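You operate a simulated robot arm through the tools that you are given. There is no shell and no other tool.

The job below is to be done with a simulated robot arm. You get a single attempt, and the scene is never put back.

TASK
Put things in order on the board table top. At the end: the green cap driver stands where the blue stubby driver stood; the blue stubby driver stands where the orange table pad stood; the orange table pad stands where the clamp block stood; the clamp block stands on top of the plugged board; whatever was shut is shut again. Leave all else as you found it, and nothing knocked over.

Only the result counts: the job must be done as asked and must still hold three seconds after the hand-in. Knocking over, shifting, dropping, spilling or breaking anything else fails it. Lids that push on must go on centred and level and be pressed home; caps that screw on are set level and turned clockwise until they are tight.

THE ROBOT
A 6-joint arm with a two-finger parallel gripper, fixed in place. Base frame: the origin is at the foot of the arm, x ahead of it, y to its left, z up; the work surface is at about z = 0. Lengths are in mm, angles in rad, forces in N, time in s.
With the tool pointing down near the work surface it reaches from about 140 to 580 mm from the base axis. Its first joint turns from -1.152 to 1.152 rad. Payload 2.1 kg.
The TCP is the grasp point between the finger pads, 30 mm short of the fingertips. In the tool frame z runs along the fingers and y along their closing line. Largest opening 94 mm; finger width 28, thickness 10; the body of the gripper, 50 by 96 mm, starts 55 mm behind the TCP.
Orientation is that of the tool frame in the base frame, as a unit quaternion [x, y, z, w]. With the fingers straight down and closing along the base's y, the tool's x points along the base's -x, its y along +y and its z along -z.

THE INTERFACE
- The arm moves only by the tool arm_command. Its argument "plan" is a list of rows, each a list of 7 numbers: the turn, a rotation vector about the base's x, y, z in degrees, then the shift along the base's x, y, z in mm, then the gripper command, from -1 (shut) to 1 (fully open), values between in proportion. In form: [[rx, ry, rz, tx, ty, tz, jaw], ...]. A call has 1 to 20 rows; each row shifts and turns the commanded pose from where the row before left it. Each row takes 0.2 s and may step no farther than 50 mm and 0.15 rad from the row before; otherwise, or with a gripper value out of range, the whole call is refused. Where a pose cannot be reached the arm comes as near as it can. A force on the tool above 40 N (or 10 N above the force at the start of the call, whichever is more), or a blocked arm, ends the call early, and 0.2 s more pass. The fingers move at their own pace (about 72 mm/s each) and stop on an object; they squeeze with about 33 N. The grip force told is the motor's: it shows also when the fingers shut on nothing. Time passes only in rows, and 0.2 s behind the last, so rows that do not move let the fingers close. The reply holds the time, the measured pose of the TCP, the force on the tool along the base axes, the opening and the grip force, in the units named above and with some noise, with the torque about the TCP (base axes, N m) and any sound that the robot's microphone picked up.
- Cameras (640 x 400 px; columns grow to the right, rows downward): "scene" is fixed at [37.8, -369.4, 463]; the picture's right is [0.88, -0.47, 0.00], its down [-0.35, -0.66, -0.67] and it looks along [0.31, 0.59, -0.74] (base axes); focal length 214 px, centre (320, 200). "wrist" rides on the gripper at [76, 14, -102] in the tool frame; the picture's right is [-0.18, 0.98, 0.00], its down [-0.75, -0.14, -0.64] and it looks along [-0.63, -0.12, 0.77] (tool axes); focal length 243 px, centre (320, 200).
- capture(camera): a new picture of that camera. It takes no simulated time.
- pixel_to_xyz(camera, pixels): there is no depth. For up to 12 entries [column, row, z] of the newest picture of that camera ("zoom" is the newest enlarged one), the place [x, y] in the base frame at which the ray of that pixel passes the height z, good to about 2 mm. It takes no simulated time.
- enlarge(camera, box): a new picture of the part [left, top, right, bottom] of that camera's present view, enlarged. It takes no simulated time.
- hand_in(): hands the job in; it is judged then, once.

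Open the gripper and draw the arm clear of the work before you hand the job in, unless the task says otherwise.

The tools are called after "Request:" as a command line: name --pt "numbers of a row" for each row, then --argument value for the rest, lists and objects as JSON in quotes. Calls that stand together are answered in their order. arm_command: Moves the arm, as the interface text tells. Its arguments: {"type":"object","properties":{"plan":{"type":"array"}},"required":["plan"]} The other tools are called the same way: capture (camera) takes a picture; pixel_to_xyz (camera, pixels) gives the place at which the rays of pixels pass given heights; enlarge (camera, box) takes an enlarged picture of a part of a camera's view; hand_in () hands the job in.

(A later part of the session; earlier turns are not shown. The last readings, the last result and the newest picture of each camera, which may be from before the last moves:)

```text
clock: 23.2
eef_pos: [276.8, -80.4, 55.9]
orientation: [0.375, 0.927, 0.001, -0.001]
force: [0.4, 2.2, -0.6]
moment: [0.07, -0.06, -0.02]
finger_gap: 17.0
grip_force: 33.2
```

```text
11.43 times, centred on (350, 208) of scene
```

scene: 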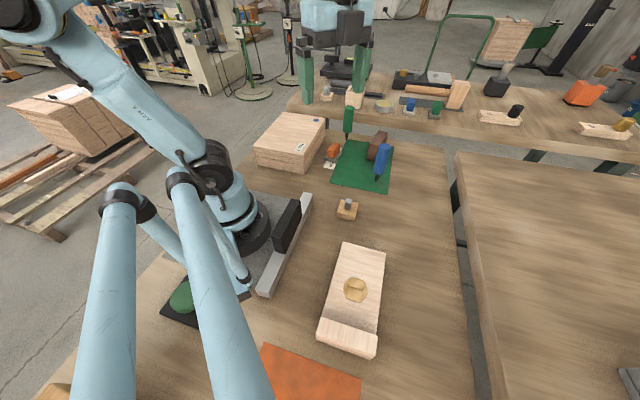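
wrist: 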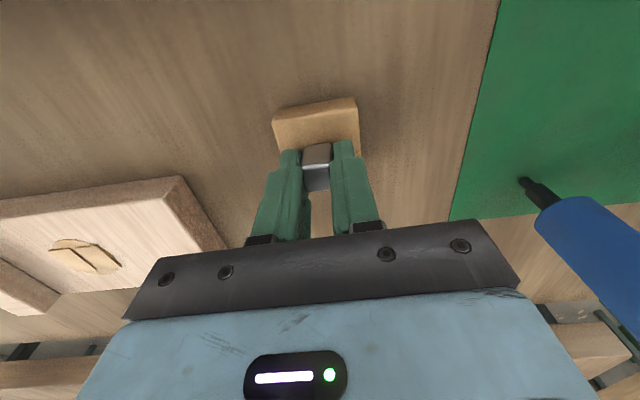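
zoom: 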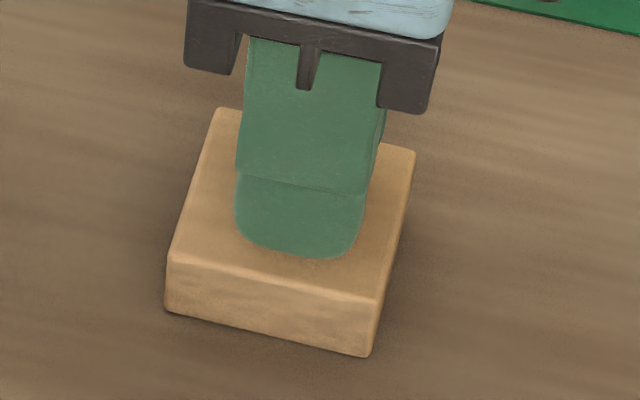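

The base has not clearly left the table yet; force is near zero. I raise in 1 mm steps again and watch the force.

Request:
arm_command --pt "0 0 0 0 0 1 -1" --pt "0 0 0 0 0 1 -1" --pt "0 0 0 0 0 1 -1" --pt "0 0 0 0 0 0 -1"

Request:
enlarge --camera "wrist" --box '[280, 90, 370, 200]'

Request:
enlarge --camera "scene" --box '[330, 190, 370, 225]'

```text
clock: 24.2
eef_pos: [277.0, -80.3, 59.1]
orientation: [0.375, 0.927, 0.0, -0.001]
force: [0.6, 0.0, -0.1]
moment: [-0.01, 0.0, -0.02]
finger_gap: 17.0
grip_force: 32.4
```

```text
3.64 times, centred on (325, 145) of wrist
```

zoom: 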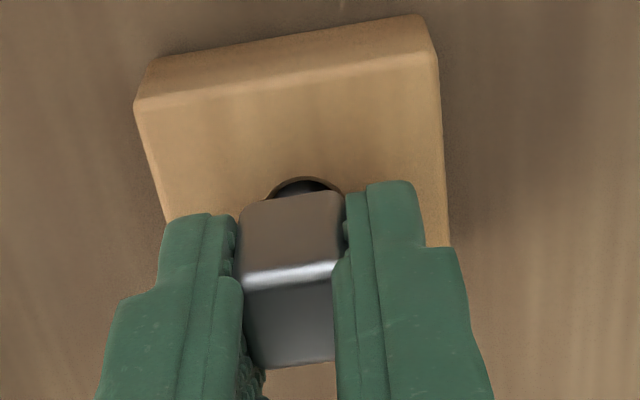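

```text
11.43 times, centred on (350, 208) of scene
```

zoom: 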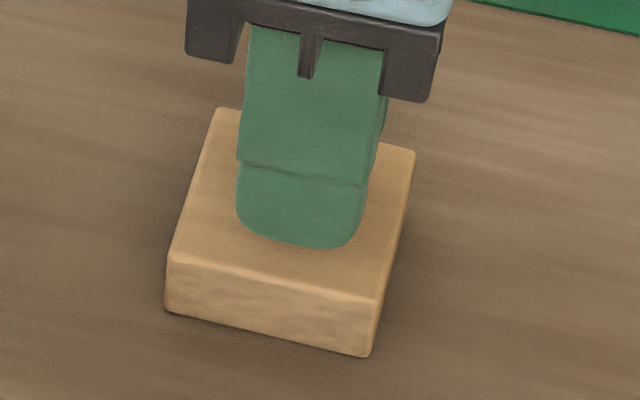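

The knob came up while the base stayed: it is a separate steel plug standing in a hole of the wooden block. I put it straight back down in small steps, watching the force.

Request:
arm_command --pt "0 0 0 0 0 -1 -1" --pt "0 0 0 0 0 -1 -1" --pt "0 0 0 0 0 -1 -1" --pt "0 0 0 0 0 0 -1"

Request:
enlarge --camera "wrist" --box '[280, 90, 370, 200]'

```text
clock: 25.2
eef_pos: [277.0, -78.5, 56.4]
orientation: [0.374, 0.927, 0.001, 0.0]
force: [2.0, 2.6, -0.5]
moment: [0.09, -0.05, -0.02]
finger_gap: 17.0
grip_force: 33.0
```

```text
3.64 times, centred on (325, 145) of wrist
```

zoom: 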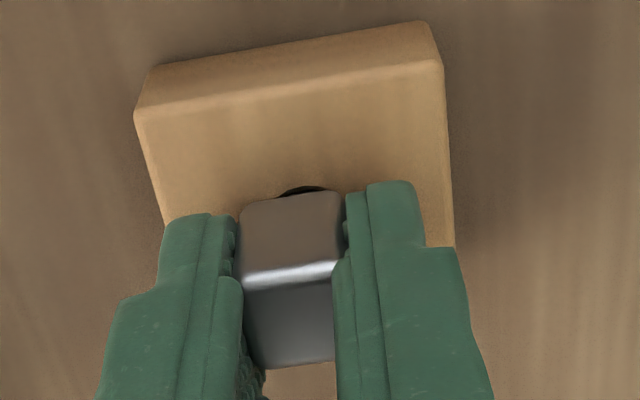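

Nearly back; the black arc under the knob is small again. I lower a further 0.5 mm at a time to find the seat.

Request:
arm_command --pt "0 0 0 0 0 -0.5 -1" --pt "0 0 0 0 0 0 -1"

Request:
arm_command --pt "0 0 0 0 0 -0.5 -1" --pt "0 0 0 0 0 0 -1"

Request:
arm_command --pt "0 0 0 0 0 -0.5 -1" --pt "0 0 0 0 0 0 -1"

Request:
enlarge --camera "wrist" --box '[280, 90, 370, 200]'

```text
clock: 25.8
eef_pos: [276.4, -80.6, 55.0]
orientation: [0.374, 0.927, -0.001, 0.0]
force: [1.9, 2.2, 0.4]
moment: [0.08, -0.02, -0.02]
finger_gap: 16.8
grip_force: 32.9
```

```text
clock: 26.4
eef_pos: [275.8, -79.8, 54.8]
orientation: [0.375, 0.927, 0.0, 0.0]
force: [2.2, 0.3, -0.2]
moment: [0.06, -0.04, 0.01]
finger_gap: 17.2
grip_force: 33.2
```

```text
clock: 27.0
eef_pos: [275.2, -79.8, 54.5]
orientation: [0.375, 0.927, 0.0, 0.001]
force: [1.2, 0.3, -0.4]
moment: [0.02, 0.01, -0.01]
finger_gap: 17.0
grip_force: 33.3
```

```text
3.64 times, centred on (325, 145) of wrist
```

zoom: 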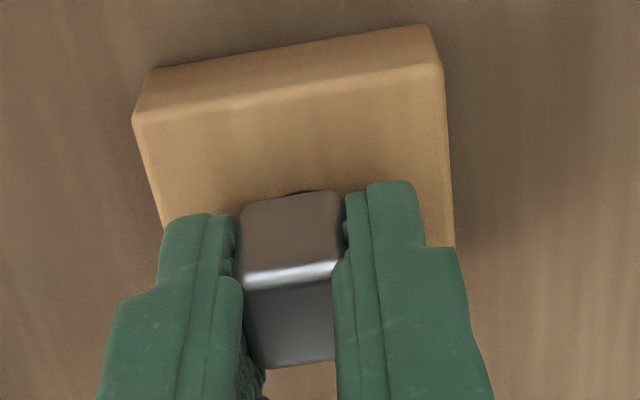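

Still no seat contact at z≈54.5; I keep lowering by 0.5 mm with a force check each time.

Request:
arm_command --pt "0 0 0 0 0 -0.5 -1" --pt "0 0 0 0 0 0 -1"

Request:
arm_command --pt "0 0 0 0 0 -0.5 -1" --pt "0 0 0 0 0 0 -1"

Request:
enlarge --camera "wrist" --box '[280, 90, 370, 200]'

```text
clock: 27.6
eef_pos: [277.4, -79.7, 54.0]
orientation: [0.374, 0.927, -0.001, 0.001]
force: [-2.0, -1.1, 10.8]
moment: [0.0, 0.08, -0.02]
finger_gap: 16.9
grip_force: 33.2
```

```text
clock: 28.2
eef_pos: [277.0, -79.9, 53.6]
orientation: [0.374, 0.927, -0.001, 0.0]
force: [-3.7, 0.3, 38.7]
moment: [0.0, 0.27, 0.0]
finger_gap: 17.2
grip_force: 32.6
```

```text
3.64 times, centred on (325, 145) of wrist
```

zoom: 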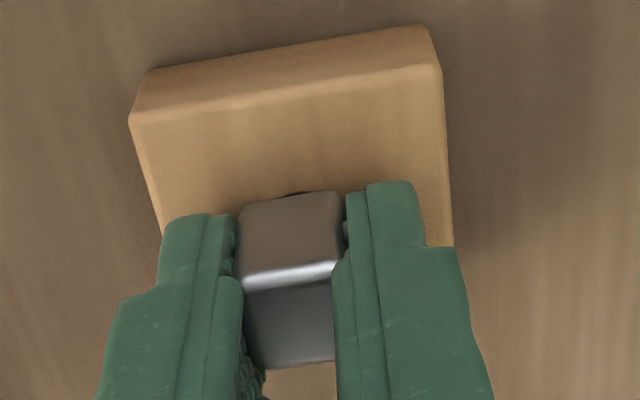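

The plug is pressed home again (force 39 N at z≈53.6). I open the jaws and rise, then look whether plug and block sit as before; I will then grip the wooden block itself.

Request:
arm_command --pt "0 0 0 0 0 0 -0.3" --pt "0 0 0 0 0 0 0.0" --pt "0 0 0 0 0 0 0.0" --pt "0 0 0 0 0 15 0.0" --pt "0 0 0 0 0 25 0.0" --pt "0 0 0 0 0 30 0.7" --pt "0 0 0 0 0 0 0.7" --pt "0 0 0 0 0 0 0.7"

Request:
enlarge --camera "wrist" --box '[240, 60, 400, 220]'

Request:
enlarge --camera "scene" --box '[330, 190, 366, 225]'

```text
clock: 30.0
eef_pos: [276.5, -80.1, 124.0]
orientation: [0.374, 0.927, 0.0, 0.0]
force: [-0.7, 0.2, 0.0]
moment: [-0.02, 0.0, -0.01]
finger_gap: 79.9
grip_force: 0.0
```

```text
2.50 times, centred on (320, 140) of wrist
```

zoom: 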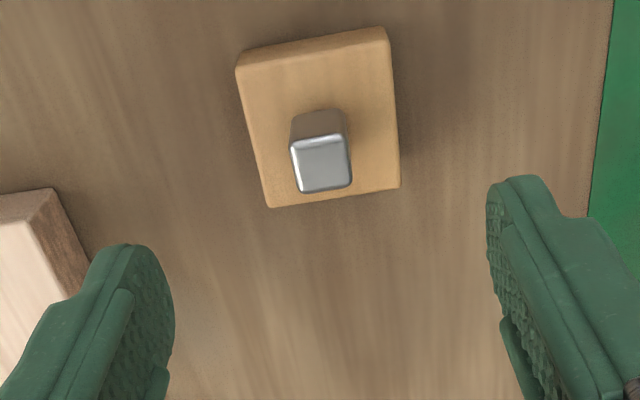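

```text
11.43 times, centred on (348, 208) of scene
```

zoom: 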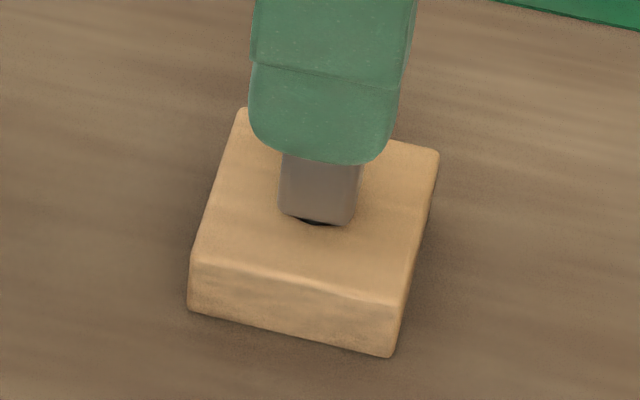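

Block and plug look exactly as before. Before moving it I take one more look at the far-bench lookalikes for hints on what these things are.

Request:
enlarge --camera "scene" --box '[310, 75, 370, 115]'

Request:
enlarge --camera "scene" --box '[395, 90, 455, 130]'

Request:
enlarge --camera "scene" --box '[470, 90, 640, 150]'

Request:
enlarge --camera "scene" --box '[320, 240, 400, 310]'

```text
10.00 times, centred on (340, 95) of scene
```

zoom: 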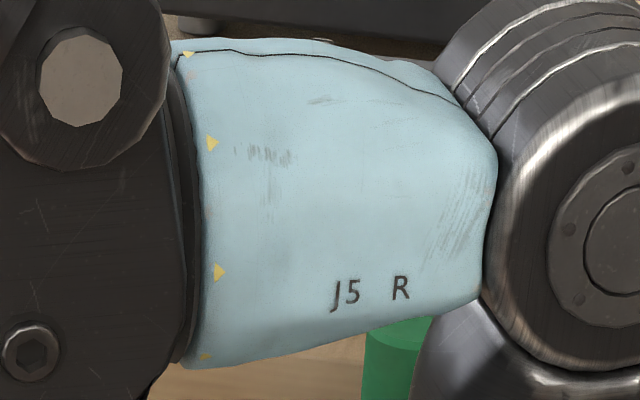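

```text
10.00 times, centred on (425, 110) of scene
```

zoom: 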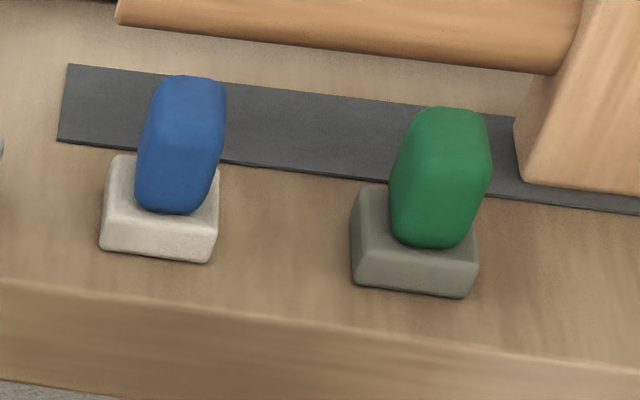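

```text
3.76 times, centred on (555, 120) of scene
```

zoom: 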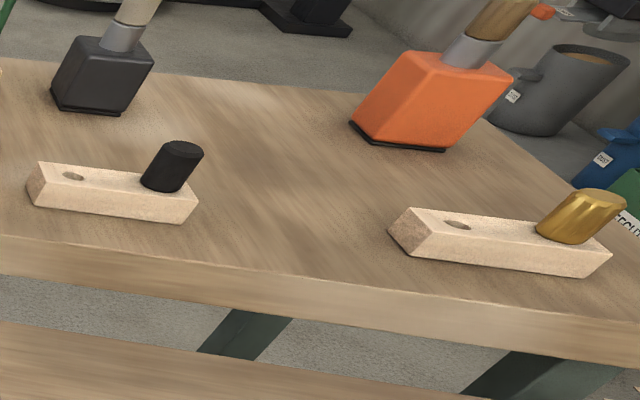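

```text
5.71 times, centred on (360, 275) of scene
```

zoom: 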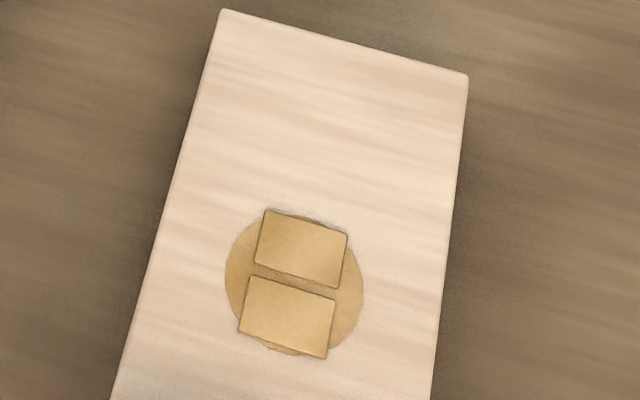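

The big board has a round plug with two grips, so it is the "plugged board". I refine the small block's height and centre by rays from both cameras on the same corners.

Request:
enlarge --camera "wrist" --box '[270, 60, 370, 160]'

```text
4.00 times, centred on (320, 110) of wrist
```

zoom: 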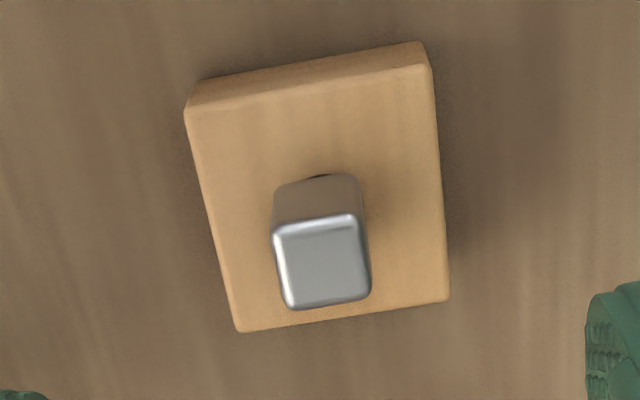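

I query two top corners, wrist zoom (237,331) and (449,299), at three heights.

Request:
pixel_to_xyz --camera "zoom" --pixels '[[237, 331, 15], [237, 331, 20], [237, 331, 25], [449, 299, 15], [449, 299, 20], [449, 299, 25], [188, 110, 20], [430, 70, 20], [322, 262, 40], [322, 262, 45]]'

Request:
enlarge --camera "scene" --box '[330, 190, 366, 225]'

Request:
pixel_to_xyz --camera "zoom" --pixels '[[395, 300, 15], [395, 300, 20], [395, 300, 25], [438, 154, 15], [438, 154, 20], [438, 154, 25], [190, 252, 20], [240, 110, 20], [190, 310, 0], [390, 355, 0]]'

```text
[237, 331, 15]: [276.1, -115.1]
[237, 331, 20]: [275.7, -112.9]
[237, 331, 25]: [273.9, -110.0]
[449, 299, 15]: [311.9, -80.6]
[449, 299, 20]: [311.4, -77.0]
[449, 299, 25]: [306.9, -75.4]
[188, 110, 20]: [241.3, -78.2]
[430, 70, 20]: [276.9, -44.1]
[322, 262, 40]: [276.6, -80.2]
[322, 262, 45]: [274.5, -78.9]
```

```text
11.43 times, centred on (348, 208) of scene
```

zoom: 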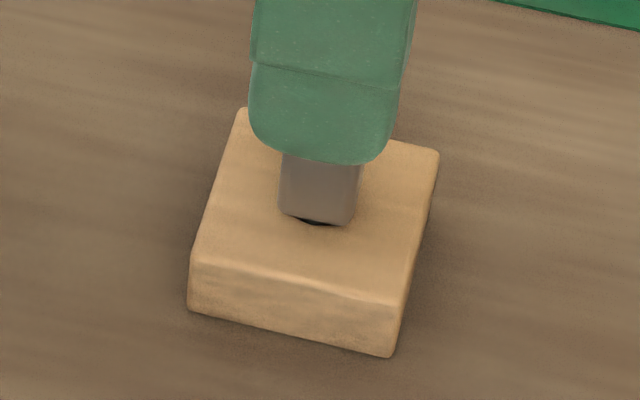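

```text
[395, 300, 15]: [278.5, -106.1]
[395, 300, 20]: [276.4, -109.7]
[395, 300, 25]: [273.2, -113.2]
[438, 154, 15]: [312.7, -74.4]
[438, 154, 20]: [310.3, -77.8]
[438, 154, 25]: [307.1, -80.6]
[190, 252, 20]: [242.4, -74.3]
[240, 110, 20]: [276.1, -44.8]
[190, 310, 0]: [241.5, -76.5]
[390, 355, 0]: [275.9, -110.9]
```

The base is about 47 mm square and 21 mm high, centred at (276.2,-78.3). I descend with the jaws at 75 mm to TCP z≈34 (fingertips 4 mm above the table) around the wooden base.

Request:
arm_command --pt "0 0 0 0 1.5 -20 0.6" --pt "0 0 0 0 0 -30 0.6" --pt "0 0 0 0 0 -20 0.6" --pt "0 0 0 0 0 -13 0.6" --pt "0 0 0 0 0 -7 0.6" --pt "0 0 0 0 0 0 0.6"

Request:
enlarge --camera "wrist" --box '[220, 90, 420, 240]'

Request:
enlarge --camera "scene" --box '[310, 170, 390, 240]'

```text
clock: 31.4
eef_pos: [276.7, -79.6, 32.8]
orientation: [0.375, 0.927, 0.0, 0.0]
force: [-0.2, 1.0, -0.3]
moment: [0.0, 0.01, 0.03]
finger_gap: 75.5
grip_force: 0.1
```

```text
2.67 times, centred on (320, 165) of wrist
```

zoom: 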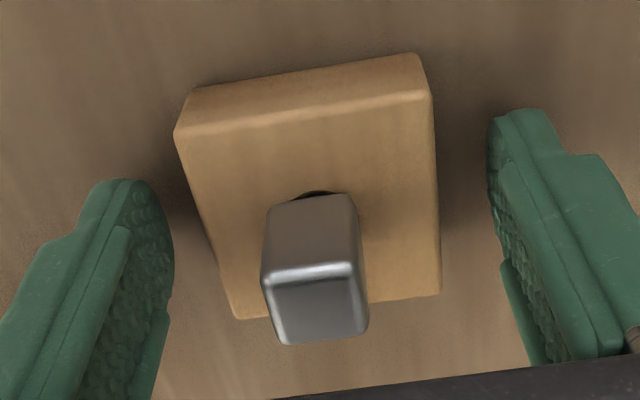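

```text
5.71 times, centred on (350, 205) of scene
```

zoom: 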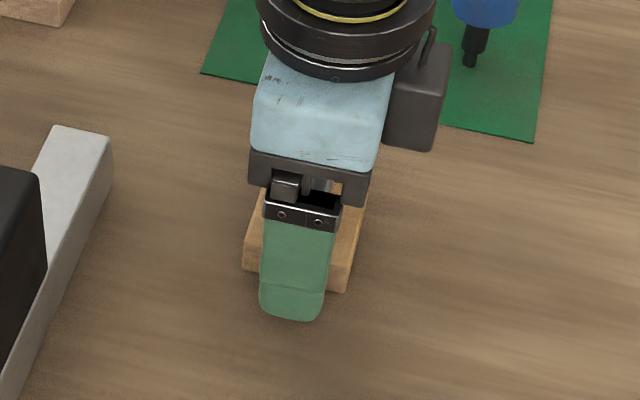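

The wooden base lies between the pads. I close the jaws on the base.

Request:
arm_command --pt "0 0 0 0 0 0 0.15" --pt "0 0 0 0 0 0 0.05" --pt "0 0 0 0 0 0 -0.2" --pt "0 0 0 0 0 0 -0.6" --pt "0 0 0 0 0 0 -1" --pt "0 0 0 0 0 0 -1"

Request:
enlarge --camera "wrist" --box '[220, 90, 420, 240]'

```text
clock: 32.8
eef_pos: [276.1, -78.3, 33.4]
orientation: [0.375, 0.927, 0.001, 0.001]
force: [4.2, 4.1, -11.6]
moment: [-0.1, -0.06, -1.12]
finger_gap: 49.9
grip_force: 44.9
```

```text
2.67 times, centred on (320, 165) of wrist
```

zoom: 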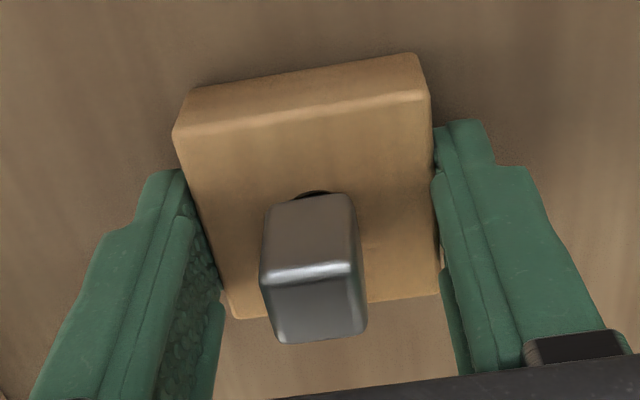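

The jaws read 45 N with a twist of -1.1 N m and gap 49.9, while the block did not turn: the wooden base seems fixed to the table. I open at once and compare.

Request:
arm_command --pt "0 0 0 0 0 0 0.1" --pt "0 0 0 0 0 0 0.6" --pt "0 0 0 0 0 0 0.6" --pt "0 0 0 0 0 0 0.6"

Request:
enlarge --camera "wrist" --box '[220, 90, 420, 240]'

```text
clock: 33.8
eef_pos: [275.7, -78.2, 34.0]
orientation: [0.375, 0.927, 0.0, 0.0]
force: [0.2, 0.1, -0.2]
moment: [-0.01, 0.03, -0.04]
finger_gap: 75.4
grip_force: 0.2
```

```text
2.67 times, centred on (320, 165) of wrist
```

zoom: 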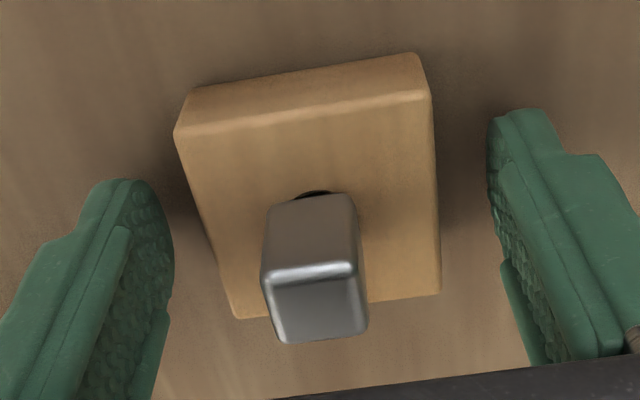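

The wooden base is unmoved and evidently fixed. I rise well clear and go to the orange item at about (367,153) to learn whether it is loose, turning the jaws to about +42°.

Request:
arm_command --pt "0 0 0 0 0 20 0.6" --pt "0 0 0 0 0 45 0.6" --pt "0 0 0 0 0 50 0.6" --pt "0 0 0 0 0 50 0.6" --pt "0 0 8.4 7 21 0 0.6" --pt "0 0 8.4 7 21 0 0.6" --pt "0 0 8.4 7 21 0 0.6" --pt "0 0 8.4 7 21 0 0.6" --pt "0 0 8.4 7 21 0 0.6" --pt "0 0 8.4 7 21 0 0.6" --pt "0 0 8.4 7 21 0 0.6" --pt "0 0 8.4 7 21 0 0.6" --pt "0 0 8.4 7 21 0 0.6" --pt "0 0 8.4 7 21 0 0.6" --pt "0 0 0 0 0 0 0.6"

Request:
capture --camera "wrist"

Request:
enlarge --camera "wrist" --box '[220, 60, 420, 220]'

```text
clock: 37.0
eef_pos: [348.2, 132.4, 196.0]
orientation: [-0.343, 0.939, 0.001, 0.0]
force: [-0.8, -1.1, -0.6]
moment: [-0.01, -0.02, 0.03]
finger_gap: 75.2
grip_force: 0.0
```

```text
taken
```

wrist: 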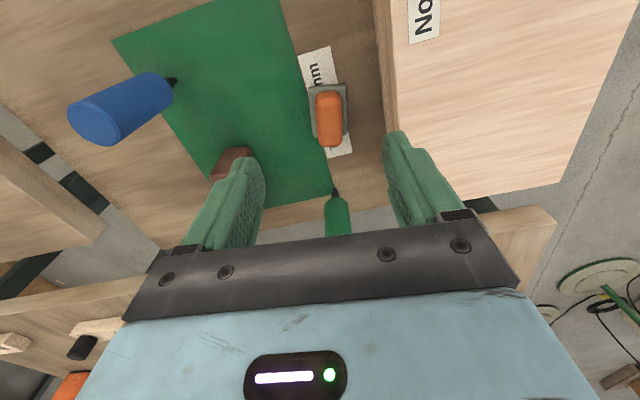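

```text
2.50 times, centred on (320, 140) of wrist
```

zoom: 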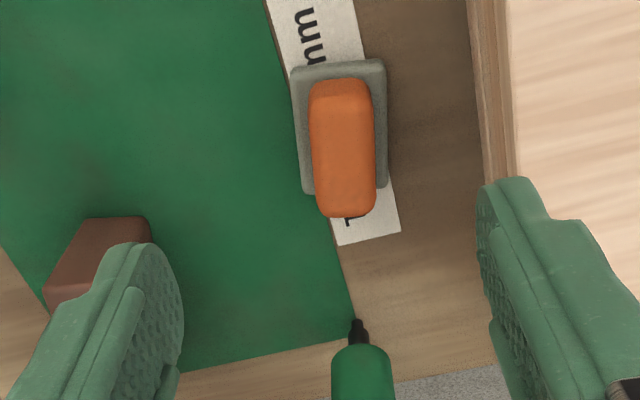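

The orange item is in view: grey base corners zoom (293,66), (385,60), (386,186), (304,194); orange top from (310,84) to (375,214). I query their positions.

Request:
pixel_to_xyz --camera "zoom" --pixels '[[293, 66, 10], [385, 60, 10], [386, 187, 10], [304, 194, 10], [311, 84, 40], [369, 80, 40], [375, 212, 40], [321, 216, 40], [357, 322, 0], [482, 185, 0], [505, 185, 60]]'

Request:
enlarge --camera "wrist" --box '[290, 60, 370, 150]'

```text
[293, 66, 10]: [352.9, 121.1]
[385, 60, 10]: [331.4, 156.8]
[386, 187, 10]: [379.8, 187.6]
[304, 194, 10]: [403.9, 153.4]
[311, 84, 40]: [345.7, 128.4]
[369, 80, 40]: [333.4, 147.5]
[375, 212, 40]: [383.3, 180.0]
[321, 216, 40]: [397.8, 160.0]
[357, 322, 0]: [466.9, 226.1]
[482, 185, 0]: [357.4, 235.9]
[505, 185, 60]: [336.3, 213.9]
```

```text
4.44 times, centred on (330, 105) of wrist
```

zoom: 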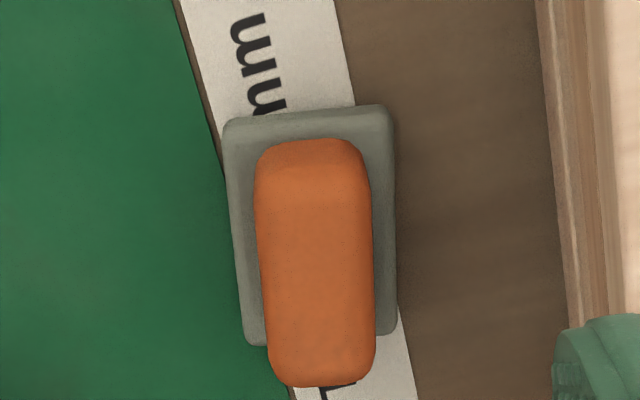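

The orange item is turned by about 32.5°, not aligned with the table, so it looks like a loose thing, unlike the fixed peg block. Now I measure the brown block in the scene view.

Request:
enlarge --camera "scene" --box '[355, 120, 400, 190]'

Request:
pixel_to_xyz --camera "zoom" --pixels '[[260, 228, 0], [275, 138, 50], [275, 138, 60], [275, 138, 70], [335, 63, 50], [335, 63, 60], [335, 63, 70], [382, 78, 50], [382, 78, 60], [382, 78, 70], [300, 240, 0]]'

```text
5.71 times, centred on (378, 155) of scene
```

zoom: 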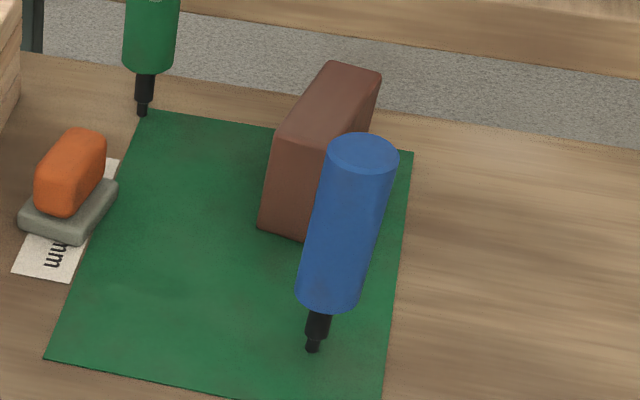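

```text
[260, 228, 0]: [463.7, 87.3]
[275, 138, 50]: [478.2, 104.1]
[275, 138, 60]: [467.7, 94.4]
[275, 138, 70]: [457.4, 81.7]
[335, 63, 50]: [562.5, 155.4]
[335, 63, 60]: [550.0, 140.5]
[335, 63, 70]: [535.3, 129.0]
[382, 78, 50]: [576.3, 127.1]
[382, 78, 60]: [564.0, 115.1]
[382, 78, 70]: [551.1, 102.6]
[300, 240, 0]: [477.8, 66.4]
```

The brown block is about 93 x 30 x 65 mm, centred near (510,98.5), turned 30°, not aligned with the table, so it is a loose, placed object: since the peg block is fixed, the brown one must be the clamp block. I go above it with the jaws at 30°.

Request:
arm_command --pt "0 0 -5 40 -8 0 0.6" --pt "0 0 -4.8 40 -8 0 0.6" --pt "0 0 0 40 -8 0 0.6" --pt "0 0 0 40 -9.5 0 0.6" --pt "0 0 0 0 0 -20 0.6" --pt "0 0 0 0 0 -20 0.6" --pt "0 0 0 0 0 0 0.6"

Request:
capture --camera "wrist"

Request:
enlarge --camera "wrist" --box '[220, 60, 420, 220]'

Request:
pixel_to_xyz --camera "wrist" --pixels '[[320, 123, 65]]'

```text
clock: 38.6
eef_pos: [506.7, 100.0, 159.3]
orientation: [-0.26, 0.966, 0.0, 0.0]
force: [0.2, -0.6, 0.1]
moment: [0.03, 0.03, -0.02]
finger_gap: 75.5
grip_force: 0.1
```

```text
taken
```

wrist: 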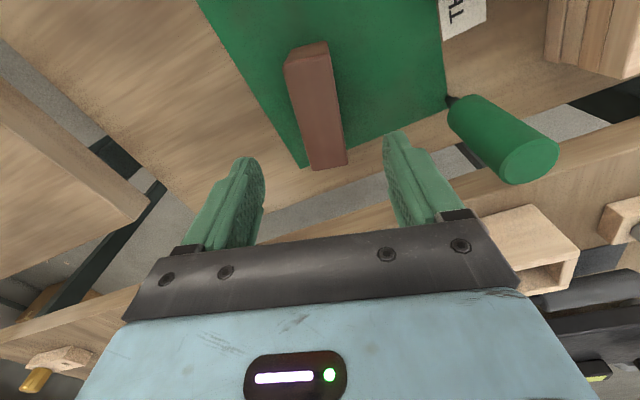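

```text
2.50 times, centred on (320, 140) of wrist
```

zoom: 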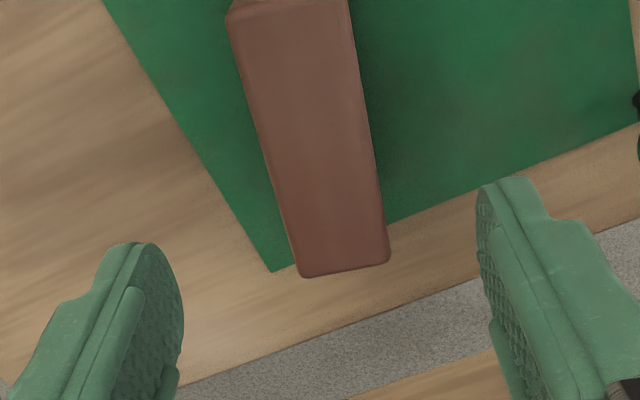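

```text
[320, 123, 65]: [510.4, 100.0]
```

The block's top face runs from (287,63)-(328,57) to (311,170)-(346,164) in the wrist picture. I query those corners at z=65.

Request:
enlarge --camera "wrist" --box '[240, 30, 390, 180]'

Request:
pixel_to_xyz --camera "wrist" --pixels '[[287, 63, 65], [328, 57, 65], [346, 164, 65], [311, 170, 65], [287, 63, 60], [346, 164, 60]]'

```text
2.67 times, centred on (315, 105) of wrist
```

zoom: 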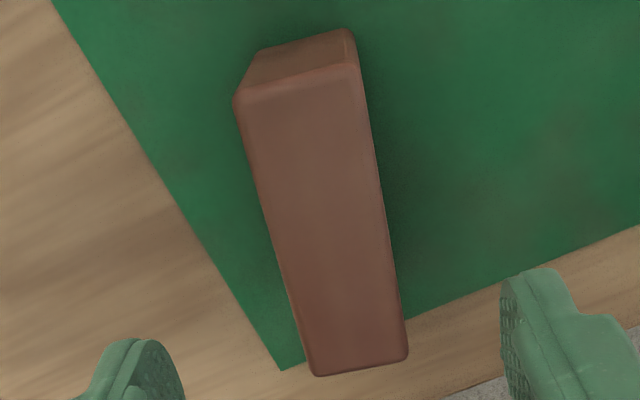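

```text
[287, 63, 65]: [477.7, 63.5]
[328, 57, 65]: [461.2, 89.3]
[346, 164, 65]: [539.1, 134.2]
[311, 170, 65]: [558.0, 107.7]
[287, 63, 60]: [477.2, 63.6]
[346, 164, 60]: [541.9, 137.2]
```

The clamp block is 91 x 31 x 65 mm at (509,98.7), turned 29.5°; the jaws stand at 30.1°. I correct by (2.3,-1.3) and descend to z≈42.

Request:
arm_command --pt "0 0 0 2.3 -1.3 -20 0.4" --pt "0 0 0 0 0 -35 0.4" --pt "0 0 0 0 0 -35 0.4" --pt "0 0 0 0 0 -20 0.4" --pt "0 0 0 0 0 -7 0.4" --pt "0 0 0 0 0 0 0.4"

Request:
capture --camera "wrist"

Request:
enlarge --camera "scene" --box '[300, 80, 440, 200]'

```text
clock: 40.0
eef_pos: [509.2, 98.6, 40.3]
orientation: [-0.26, 0.966, -0.001, 0.0]
force: [-0.4, -0.2, 0.2]
moment: [-0.01, 0.01, 0.0]
finger_gap: 65.7
grip_force: 0.2
```

```text
taken
```

wrist: 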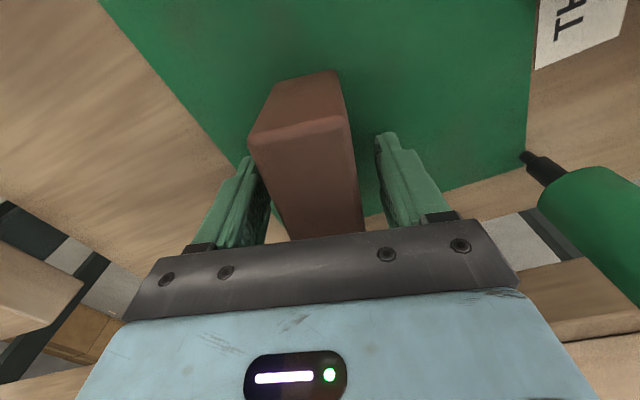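

```text
3.33 times, centred on (370, 140) of scene
```

zoom: 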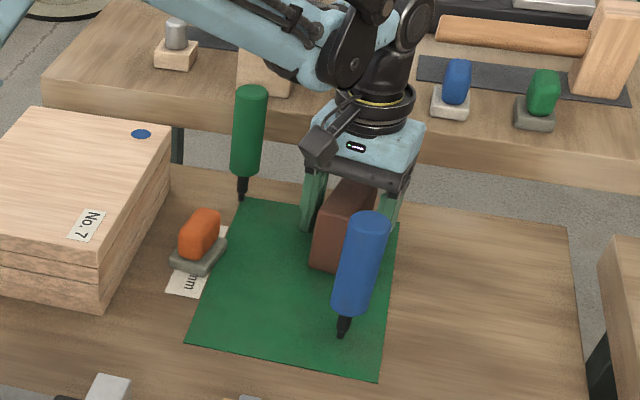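

The fingers stand on both sides of the block. I close and read force and moment to see whether it is loose.

Request:
arm_command --pt "0 0 0 0 0 0 0.1" --pt "0 0 0 0 0 0 -0.2" --pt "0 0 0 0 0 0 -0.4" --pt "0 0 0 0 0 0 -0.7" --pt "0 0 0 0 0 0 -1" --pt "0 0 0 0 0 0 -1"

Request:
capture --camera "wrist"

```text
clock: 41.4
eef_pos: [508.7, 96.4, 42.6]
orientation: [-0.261, 0.965, 0.0, 0.0]
force: [-0.2, 0.6, 0.0]
moment: [0.01, 0.02, 0.0]
finger_gap: 40.0
grip_force: 33.2
```

```text
taken
```

wrist: 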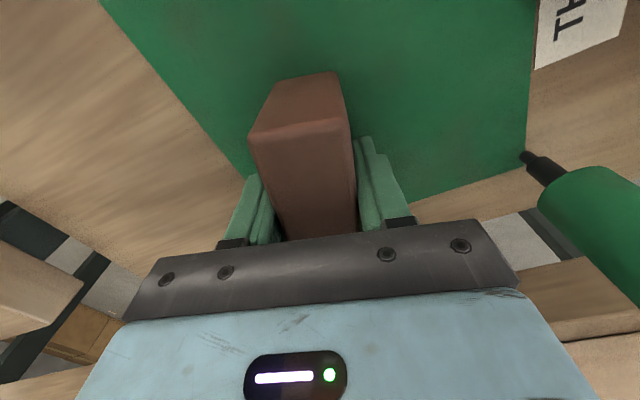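

No moment, no side force: the brown block is loose. I lift it slowly a few millimetres and check.

Request:
arm_command --pt "0 0 0 0 0 2 -1" --pt "0 0 0 0 0 3 -1" --pt "0 0 0 0 0 5 -1" --pt "0 0 0 0 0 0 -1"

Request:
capture --camera "wrist"

Request:
enlarge --camera "scene" --box '[330, 100, 420, 190]'

```text
clock: 42.4
eef_pos: [508.9, 96.1, 52.3]
orientation: [-0.26, 0.966, 0.0, 0.0]
force: [0.2, -0.1, -0.6]
moment: [0.05, 0.0, -0.01]
finger_gap: 40.0
grip_force: 33.3
```

```text
taken
```

wrist: 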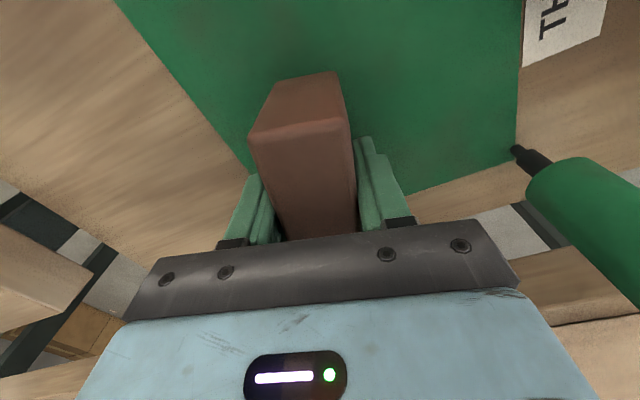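

```text
4.44 times, centred on (375, 145) of scene
```

zoom: 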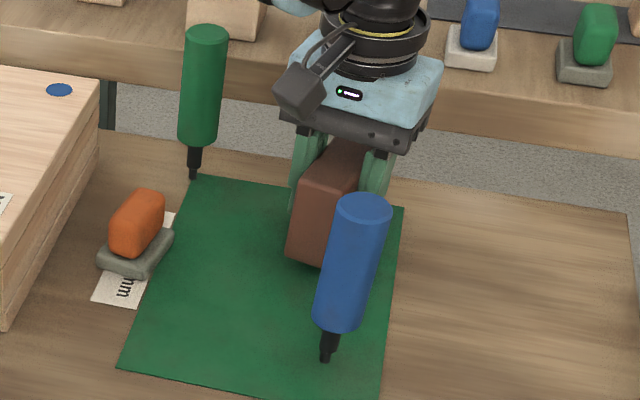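

The block comes up with the gripper. I lift it to z≈230, well above the drivers, and swing toward the board with a turn of -73°.

Request:
arm_command --pt "0 0 0 0 0 20 -1" --pt "0 0 0 0 0 40 -1" --pt "0 0 0 0 0 40 -1" --pt "0 0 0 0 0 40 -1" --pt "0 0 0 0 0 40 -1" --pt "0 0 -6 -20 -18 0 -1" --pt "0 0 -7.4 -25 -25 0 -1" --pt "0 0 -7.4 -25 -25 0 -1" --pt "0 0 -7.4 -25 -25 0 -1" --pt "0 0 -7.4 -25 -25 0 -1" --pt "0 0 -7.4 -25 -25 0 -1" --pt "0 0 -7.4 -25 -25 0 -1" --pt "0 0 -7.4 -25 -25 0 -1" --pt "0 0 -7.4 -25 -25 0 -1" --pt "0 0 -7.4 -20 -20 0 -1" --pt "0 0 0 0 0 0 -1"

Request:
capture --camera "wrist"

Request:
capture --camera "scene"

```text
clock: 45.8
eef_pos: [267.8, -141.4, 229.6]
orientation: [0.362, 0.932, 0.0, 0.0]
force: [0.3, 0.6, 0.0]
moment: [0.01, 0.02, 0.0]
finger_gap: 0.1
grip_force: 33.5
```

```text
taken
```

wrist: 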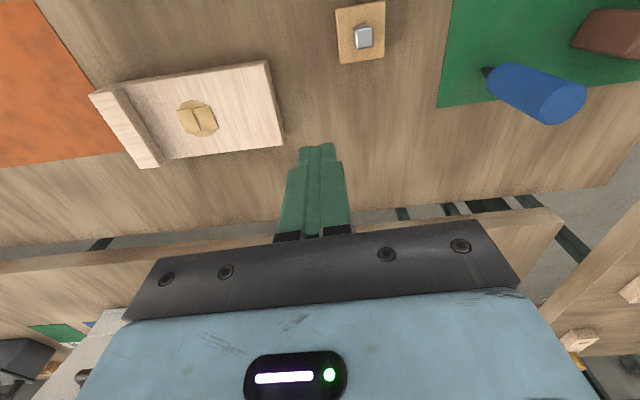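

```text
taken
```

scene: 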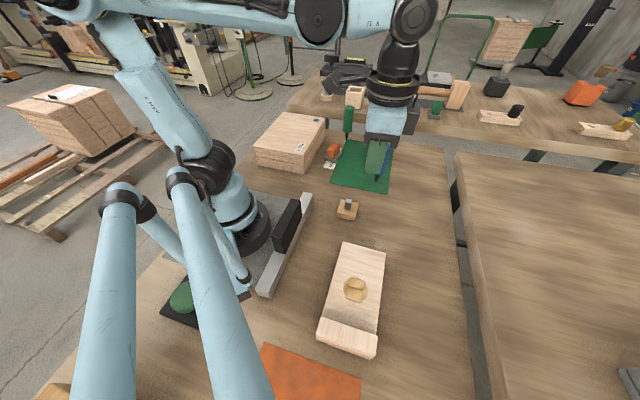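

The gap reads 0.1: the block slipped out of the jaws. I look at once where and how it now stands; in the wrist picture it is at about (610,35) on the mat.

Request:
enlarge --camera "wrist" --box '[440, 0, 640, 130]'

Request:
enlarge --camera "scene" --box '[310, 90, 430, 200]'

```text
3.08 times, centred on (540, 65) of wrist
```

zoom: 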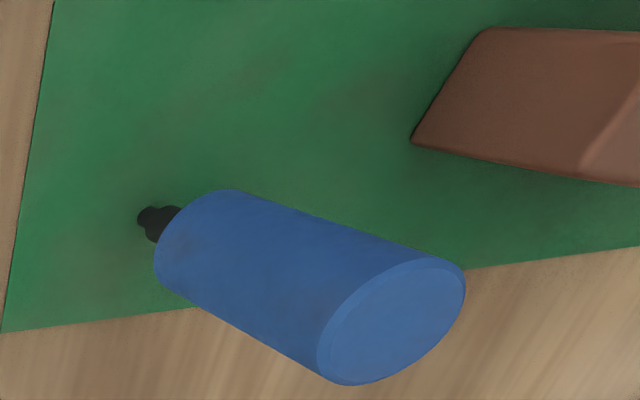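

```text
3.64 times, centred on (370, 145) of scene
```

zoom: 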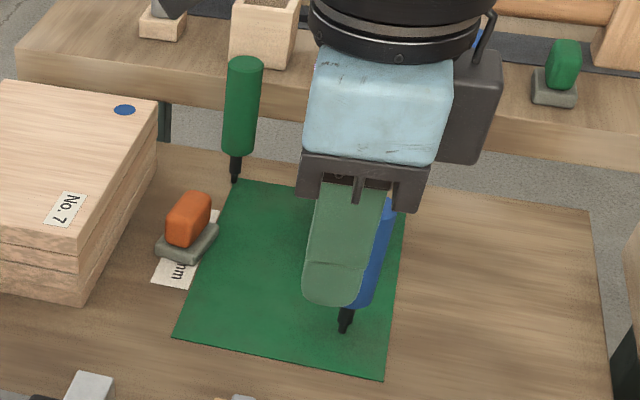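

I draw the arm back toward (248,-24,325), where the scene camera had a free view of the mat.

Request:
arm_command --pt "0 0 0 -4 20 20 0.6" --pt "0 0 0 -4 25 20 0.6" --pt "0 0 0 -4 25 20 0.6" --pt "0 0 0 -4 25 20 0.6" --pt "0 0 0 -4 22 15 0.6" --pt "0 0 0 0 0 0 0.6"

Request:
enlarge --camera "scene" --box '[310, 90, 430, 200]'

Request:
capture --camera "wrist"

```text
clock: 47.2
eef_pos: [247.2, -24.2, 327.2]
orientation: [0.361, 0.933, 0.0, 0.0]
force: [-1.2, -0.7, 0.0]
moment: [0.01, 0.0, 0.03]
finger_gap: 75.5
grip_force: 0.0
```

```text
3.64 times, centred on (370, 145) of scene
```

zoom: 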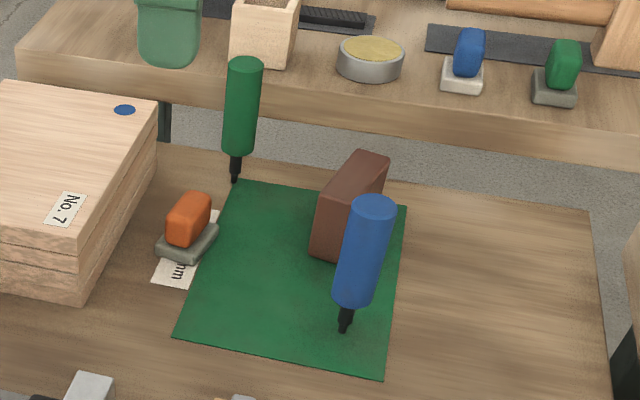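

```text
taken
```

wrist: 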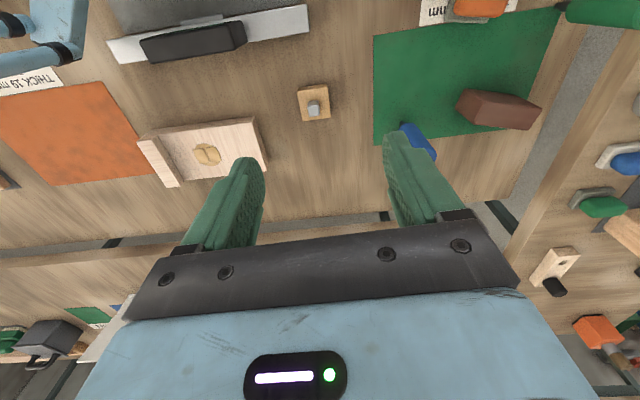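

The brown block still stands upright at its place; it must have slipped off low down. I compare its position with before in the same enlarged frame.

Request:
enlarge --camera "scene" --box '[355, 120, 400, 190]'

Request:
pixel_to_xyz --camera "wrist" --pixels '[[456, 104, 0], [457, 120, 0], [483, 128, 65], [542, 103, 65], [530, 130, 65], [470, 89, 30]]'

Request:
enlarge --camera "wrist" --box '[440, 70, 560, 150]'

```text
5.71 times, centred on (378, 155) of scene
```

zoom: 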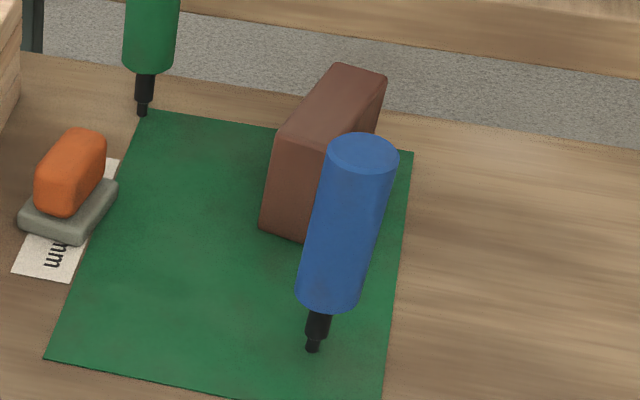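

```text
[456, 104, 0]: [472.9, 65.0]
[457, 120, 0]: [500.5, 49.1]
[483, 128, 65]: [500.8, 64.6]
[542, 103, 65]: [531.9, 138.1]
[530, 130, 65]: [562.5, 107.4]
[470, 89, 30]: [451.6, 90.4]
```

```text
5.00 times, centred on (500, 110) of wrist
```

zoom: 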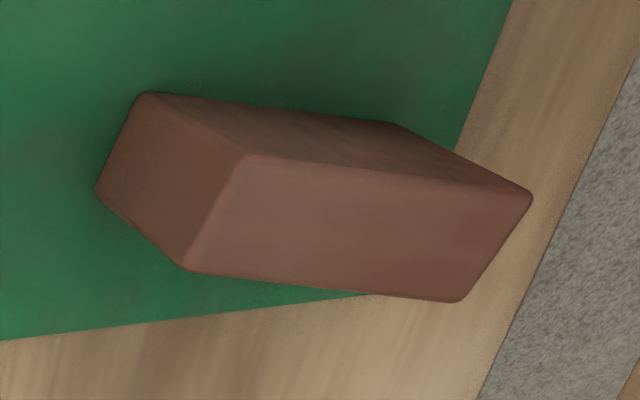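

The block is practically in place (within about 1 mm) and straight-sided, about 40 mm thick. I return above it with jaws at about 30° and this time will lift very slowly.

Request:
arm_command --pt "0 0 8 29 13.6 -10 0.5" --pt "0 0 8 29 13.6 -10 0.5" --pt "0 0 8 29 13.6 -10 0.5" --pt "0 0 8 29 13.6 -10 0.5" --pt "0 0 8 29 13.6 -10 0.5" --pt "0 0 8 29 13.6 -10 0.5" --pt "0 0 8 29 13.6 -10 0.5" --pt "0 0 8 29 13.6 -10 0.5" --pt "0 0 8 29 13.6 -10 0.5" --pt "0 0 0 0 0 -35 0.5" --pt "0 0 0 0 0 -35 0.5" --pt "0 0 0 0 0 0 0.5"

Request:
capture --camera "wrist"

Request:
enlarge --camera "wrist" --box '[240, 30, 390, 180]'

```text
clock: 49.8
eef_pos: [510.2, 96.1, 168.0]
orientation: [-0.255, 0.967, 0.0, 0.0]
force: [0.0, -0.2, 0.2]
moment: [0.02, -0.02, 0.01]
finger_gap: 70.3
grip_force: 0.0
```

```text
taken
```

wrist: 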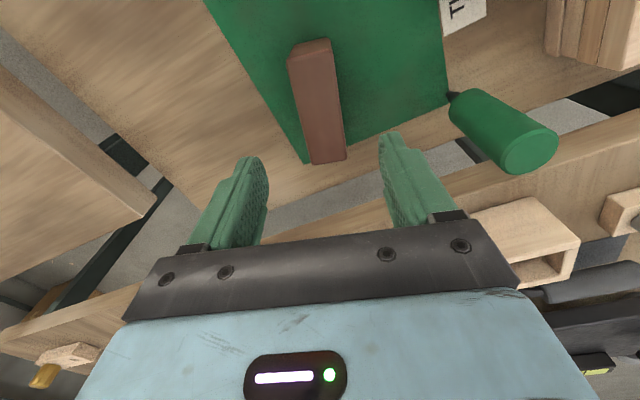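

```text
2.67 times, centred on (315, 105) of wrist
```

zoom: 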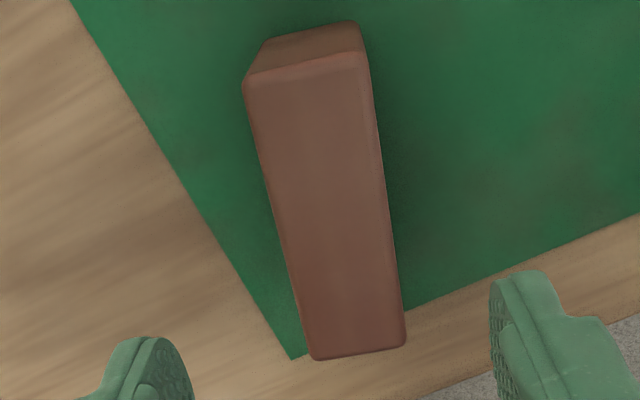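

I query the outer edges of the block's top at z≈62: zoom (245,82), (370,58), (405,343), (312,358).

Request:
pixel_to_xyz --camera "zoom" --pixels '[[245, 82, 62], [369, 56, 62], [406, 343, 62], [312, 359, 62], [275, 220, 62], [386, 205, 62], [290, 354, 0]]'

```text
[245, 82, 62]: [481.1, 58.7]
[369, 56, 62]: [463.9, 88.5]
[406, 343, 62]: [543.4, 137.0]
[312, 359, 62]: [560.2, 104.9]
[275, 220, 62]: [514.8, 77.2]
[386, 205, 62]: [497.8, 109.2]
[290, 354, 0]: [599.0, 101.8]
```

Block centre about (511,98), turned about 30.8°. I fine-tune (turn +1.3°, shift (1,1.5)), and descend to z≈36 for a deeper grip.

Request:
arm_command --pt "0 0 1.3 1 1.5 -20 0.5" --pt "0 0 0 0 0 -40 0.4" --pt "0 0 0 0 0 -40 0.4" --pt "0 0 0 0 0 -20 0.4" --pt "0 0 0 0 0 -10 0.4" --pt "0 0 0 0 0 -2 0.4" --pt "0 0 0 0 0 0 0.2" --pt "0 0 0 0 0 0 0.0" --pt "0 0 0 0 0 0 -0.2" --pt "0 0 0 0 0 0 -0.6" --pt "0 0 0 0 0 0 -1" --pt "0 0 0 0 0 0 -1" --pt "0 0 0 0 0 0 -1"

Request:
capture --camera "wrist"

```text
clock: 52.6
eef_pos: [513.5, 99.3, 34.8]
orientation: [-0.267, 0.964, 0.0, 0.0]
force: [0.8, -0.2, 0.4]
moment: [0.01, -0.02, 0.0]
finger_gap: 39.7
grip_force: 33.3
```

```text
taken
```

wrist: 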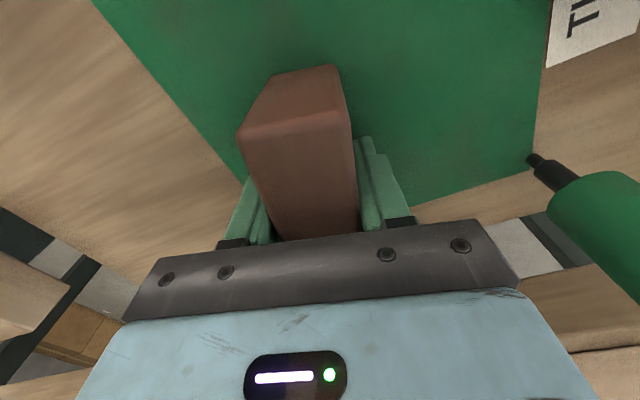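

Gripped at gap 39.7 with no side load. I lift slowly, 2-3 mm per row, and watch.

Request:
arm_command --pt "0 0 0 0 0 2 -1" --pt "0 0 0 0 0 2 -1" --pt "0 0 0 0 0 3 -1" --pt "0 0 0 0 0 3 -1" --pt "0 0 0 0 0 3 -1" --pt "0 0 0 0 0 3 -1" --pt "0 0 0 0 0 0 -1"

Request:
capture --camera "wrist"

Request:
enlarge --camera "scene" --box '[355, 120, 400, 190]'

```text
clock: 54.2
eef_pos: [510.5, 101.0, 50.6]
orientation: [-0.266, 0.964, 0.0, 0.0]
force: [0.1, 0.0, -2.5]
moment: [-0.01, 0.0, -0.02]
finger_gap: 39.6
grip_force: 32.9
```

```text
taken
```

wrist: 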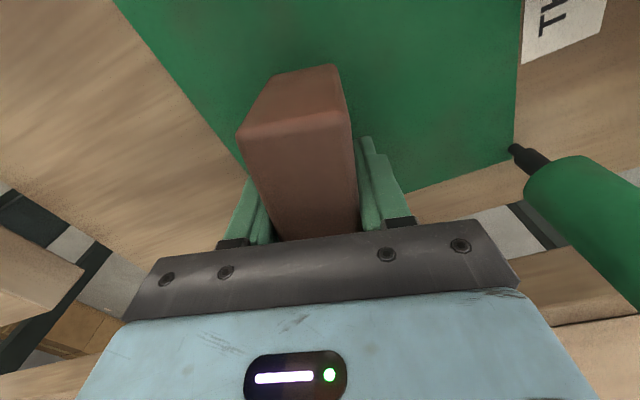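

```text
5.71 times, centred on (378, 155) of scene
```

zoom: 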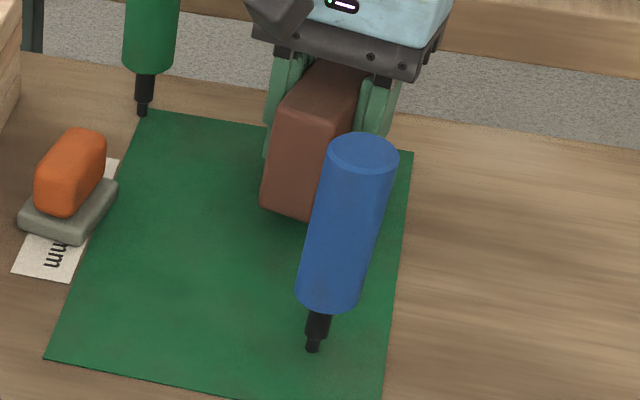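

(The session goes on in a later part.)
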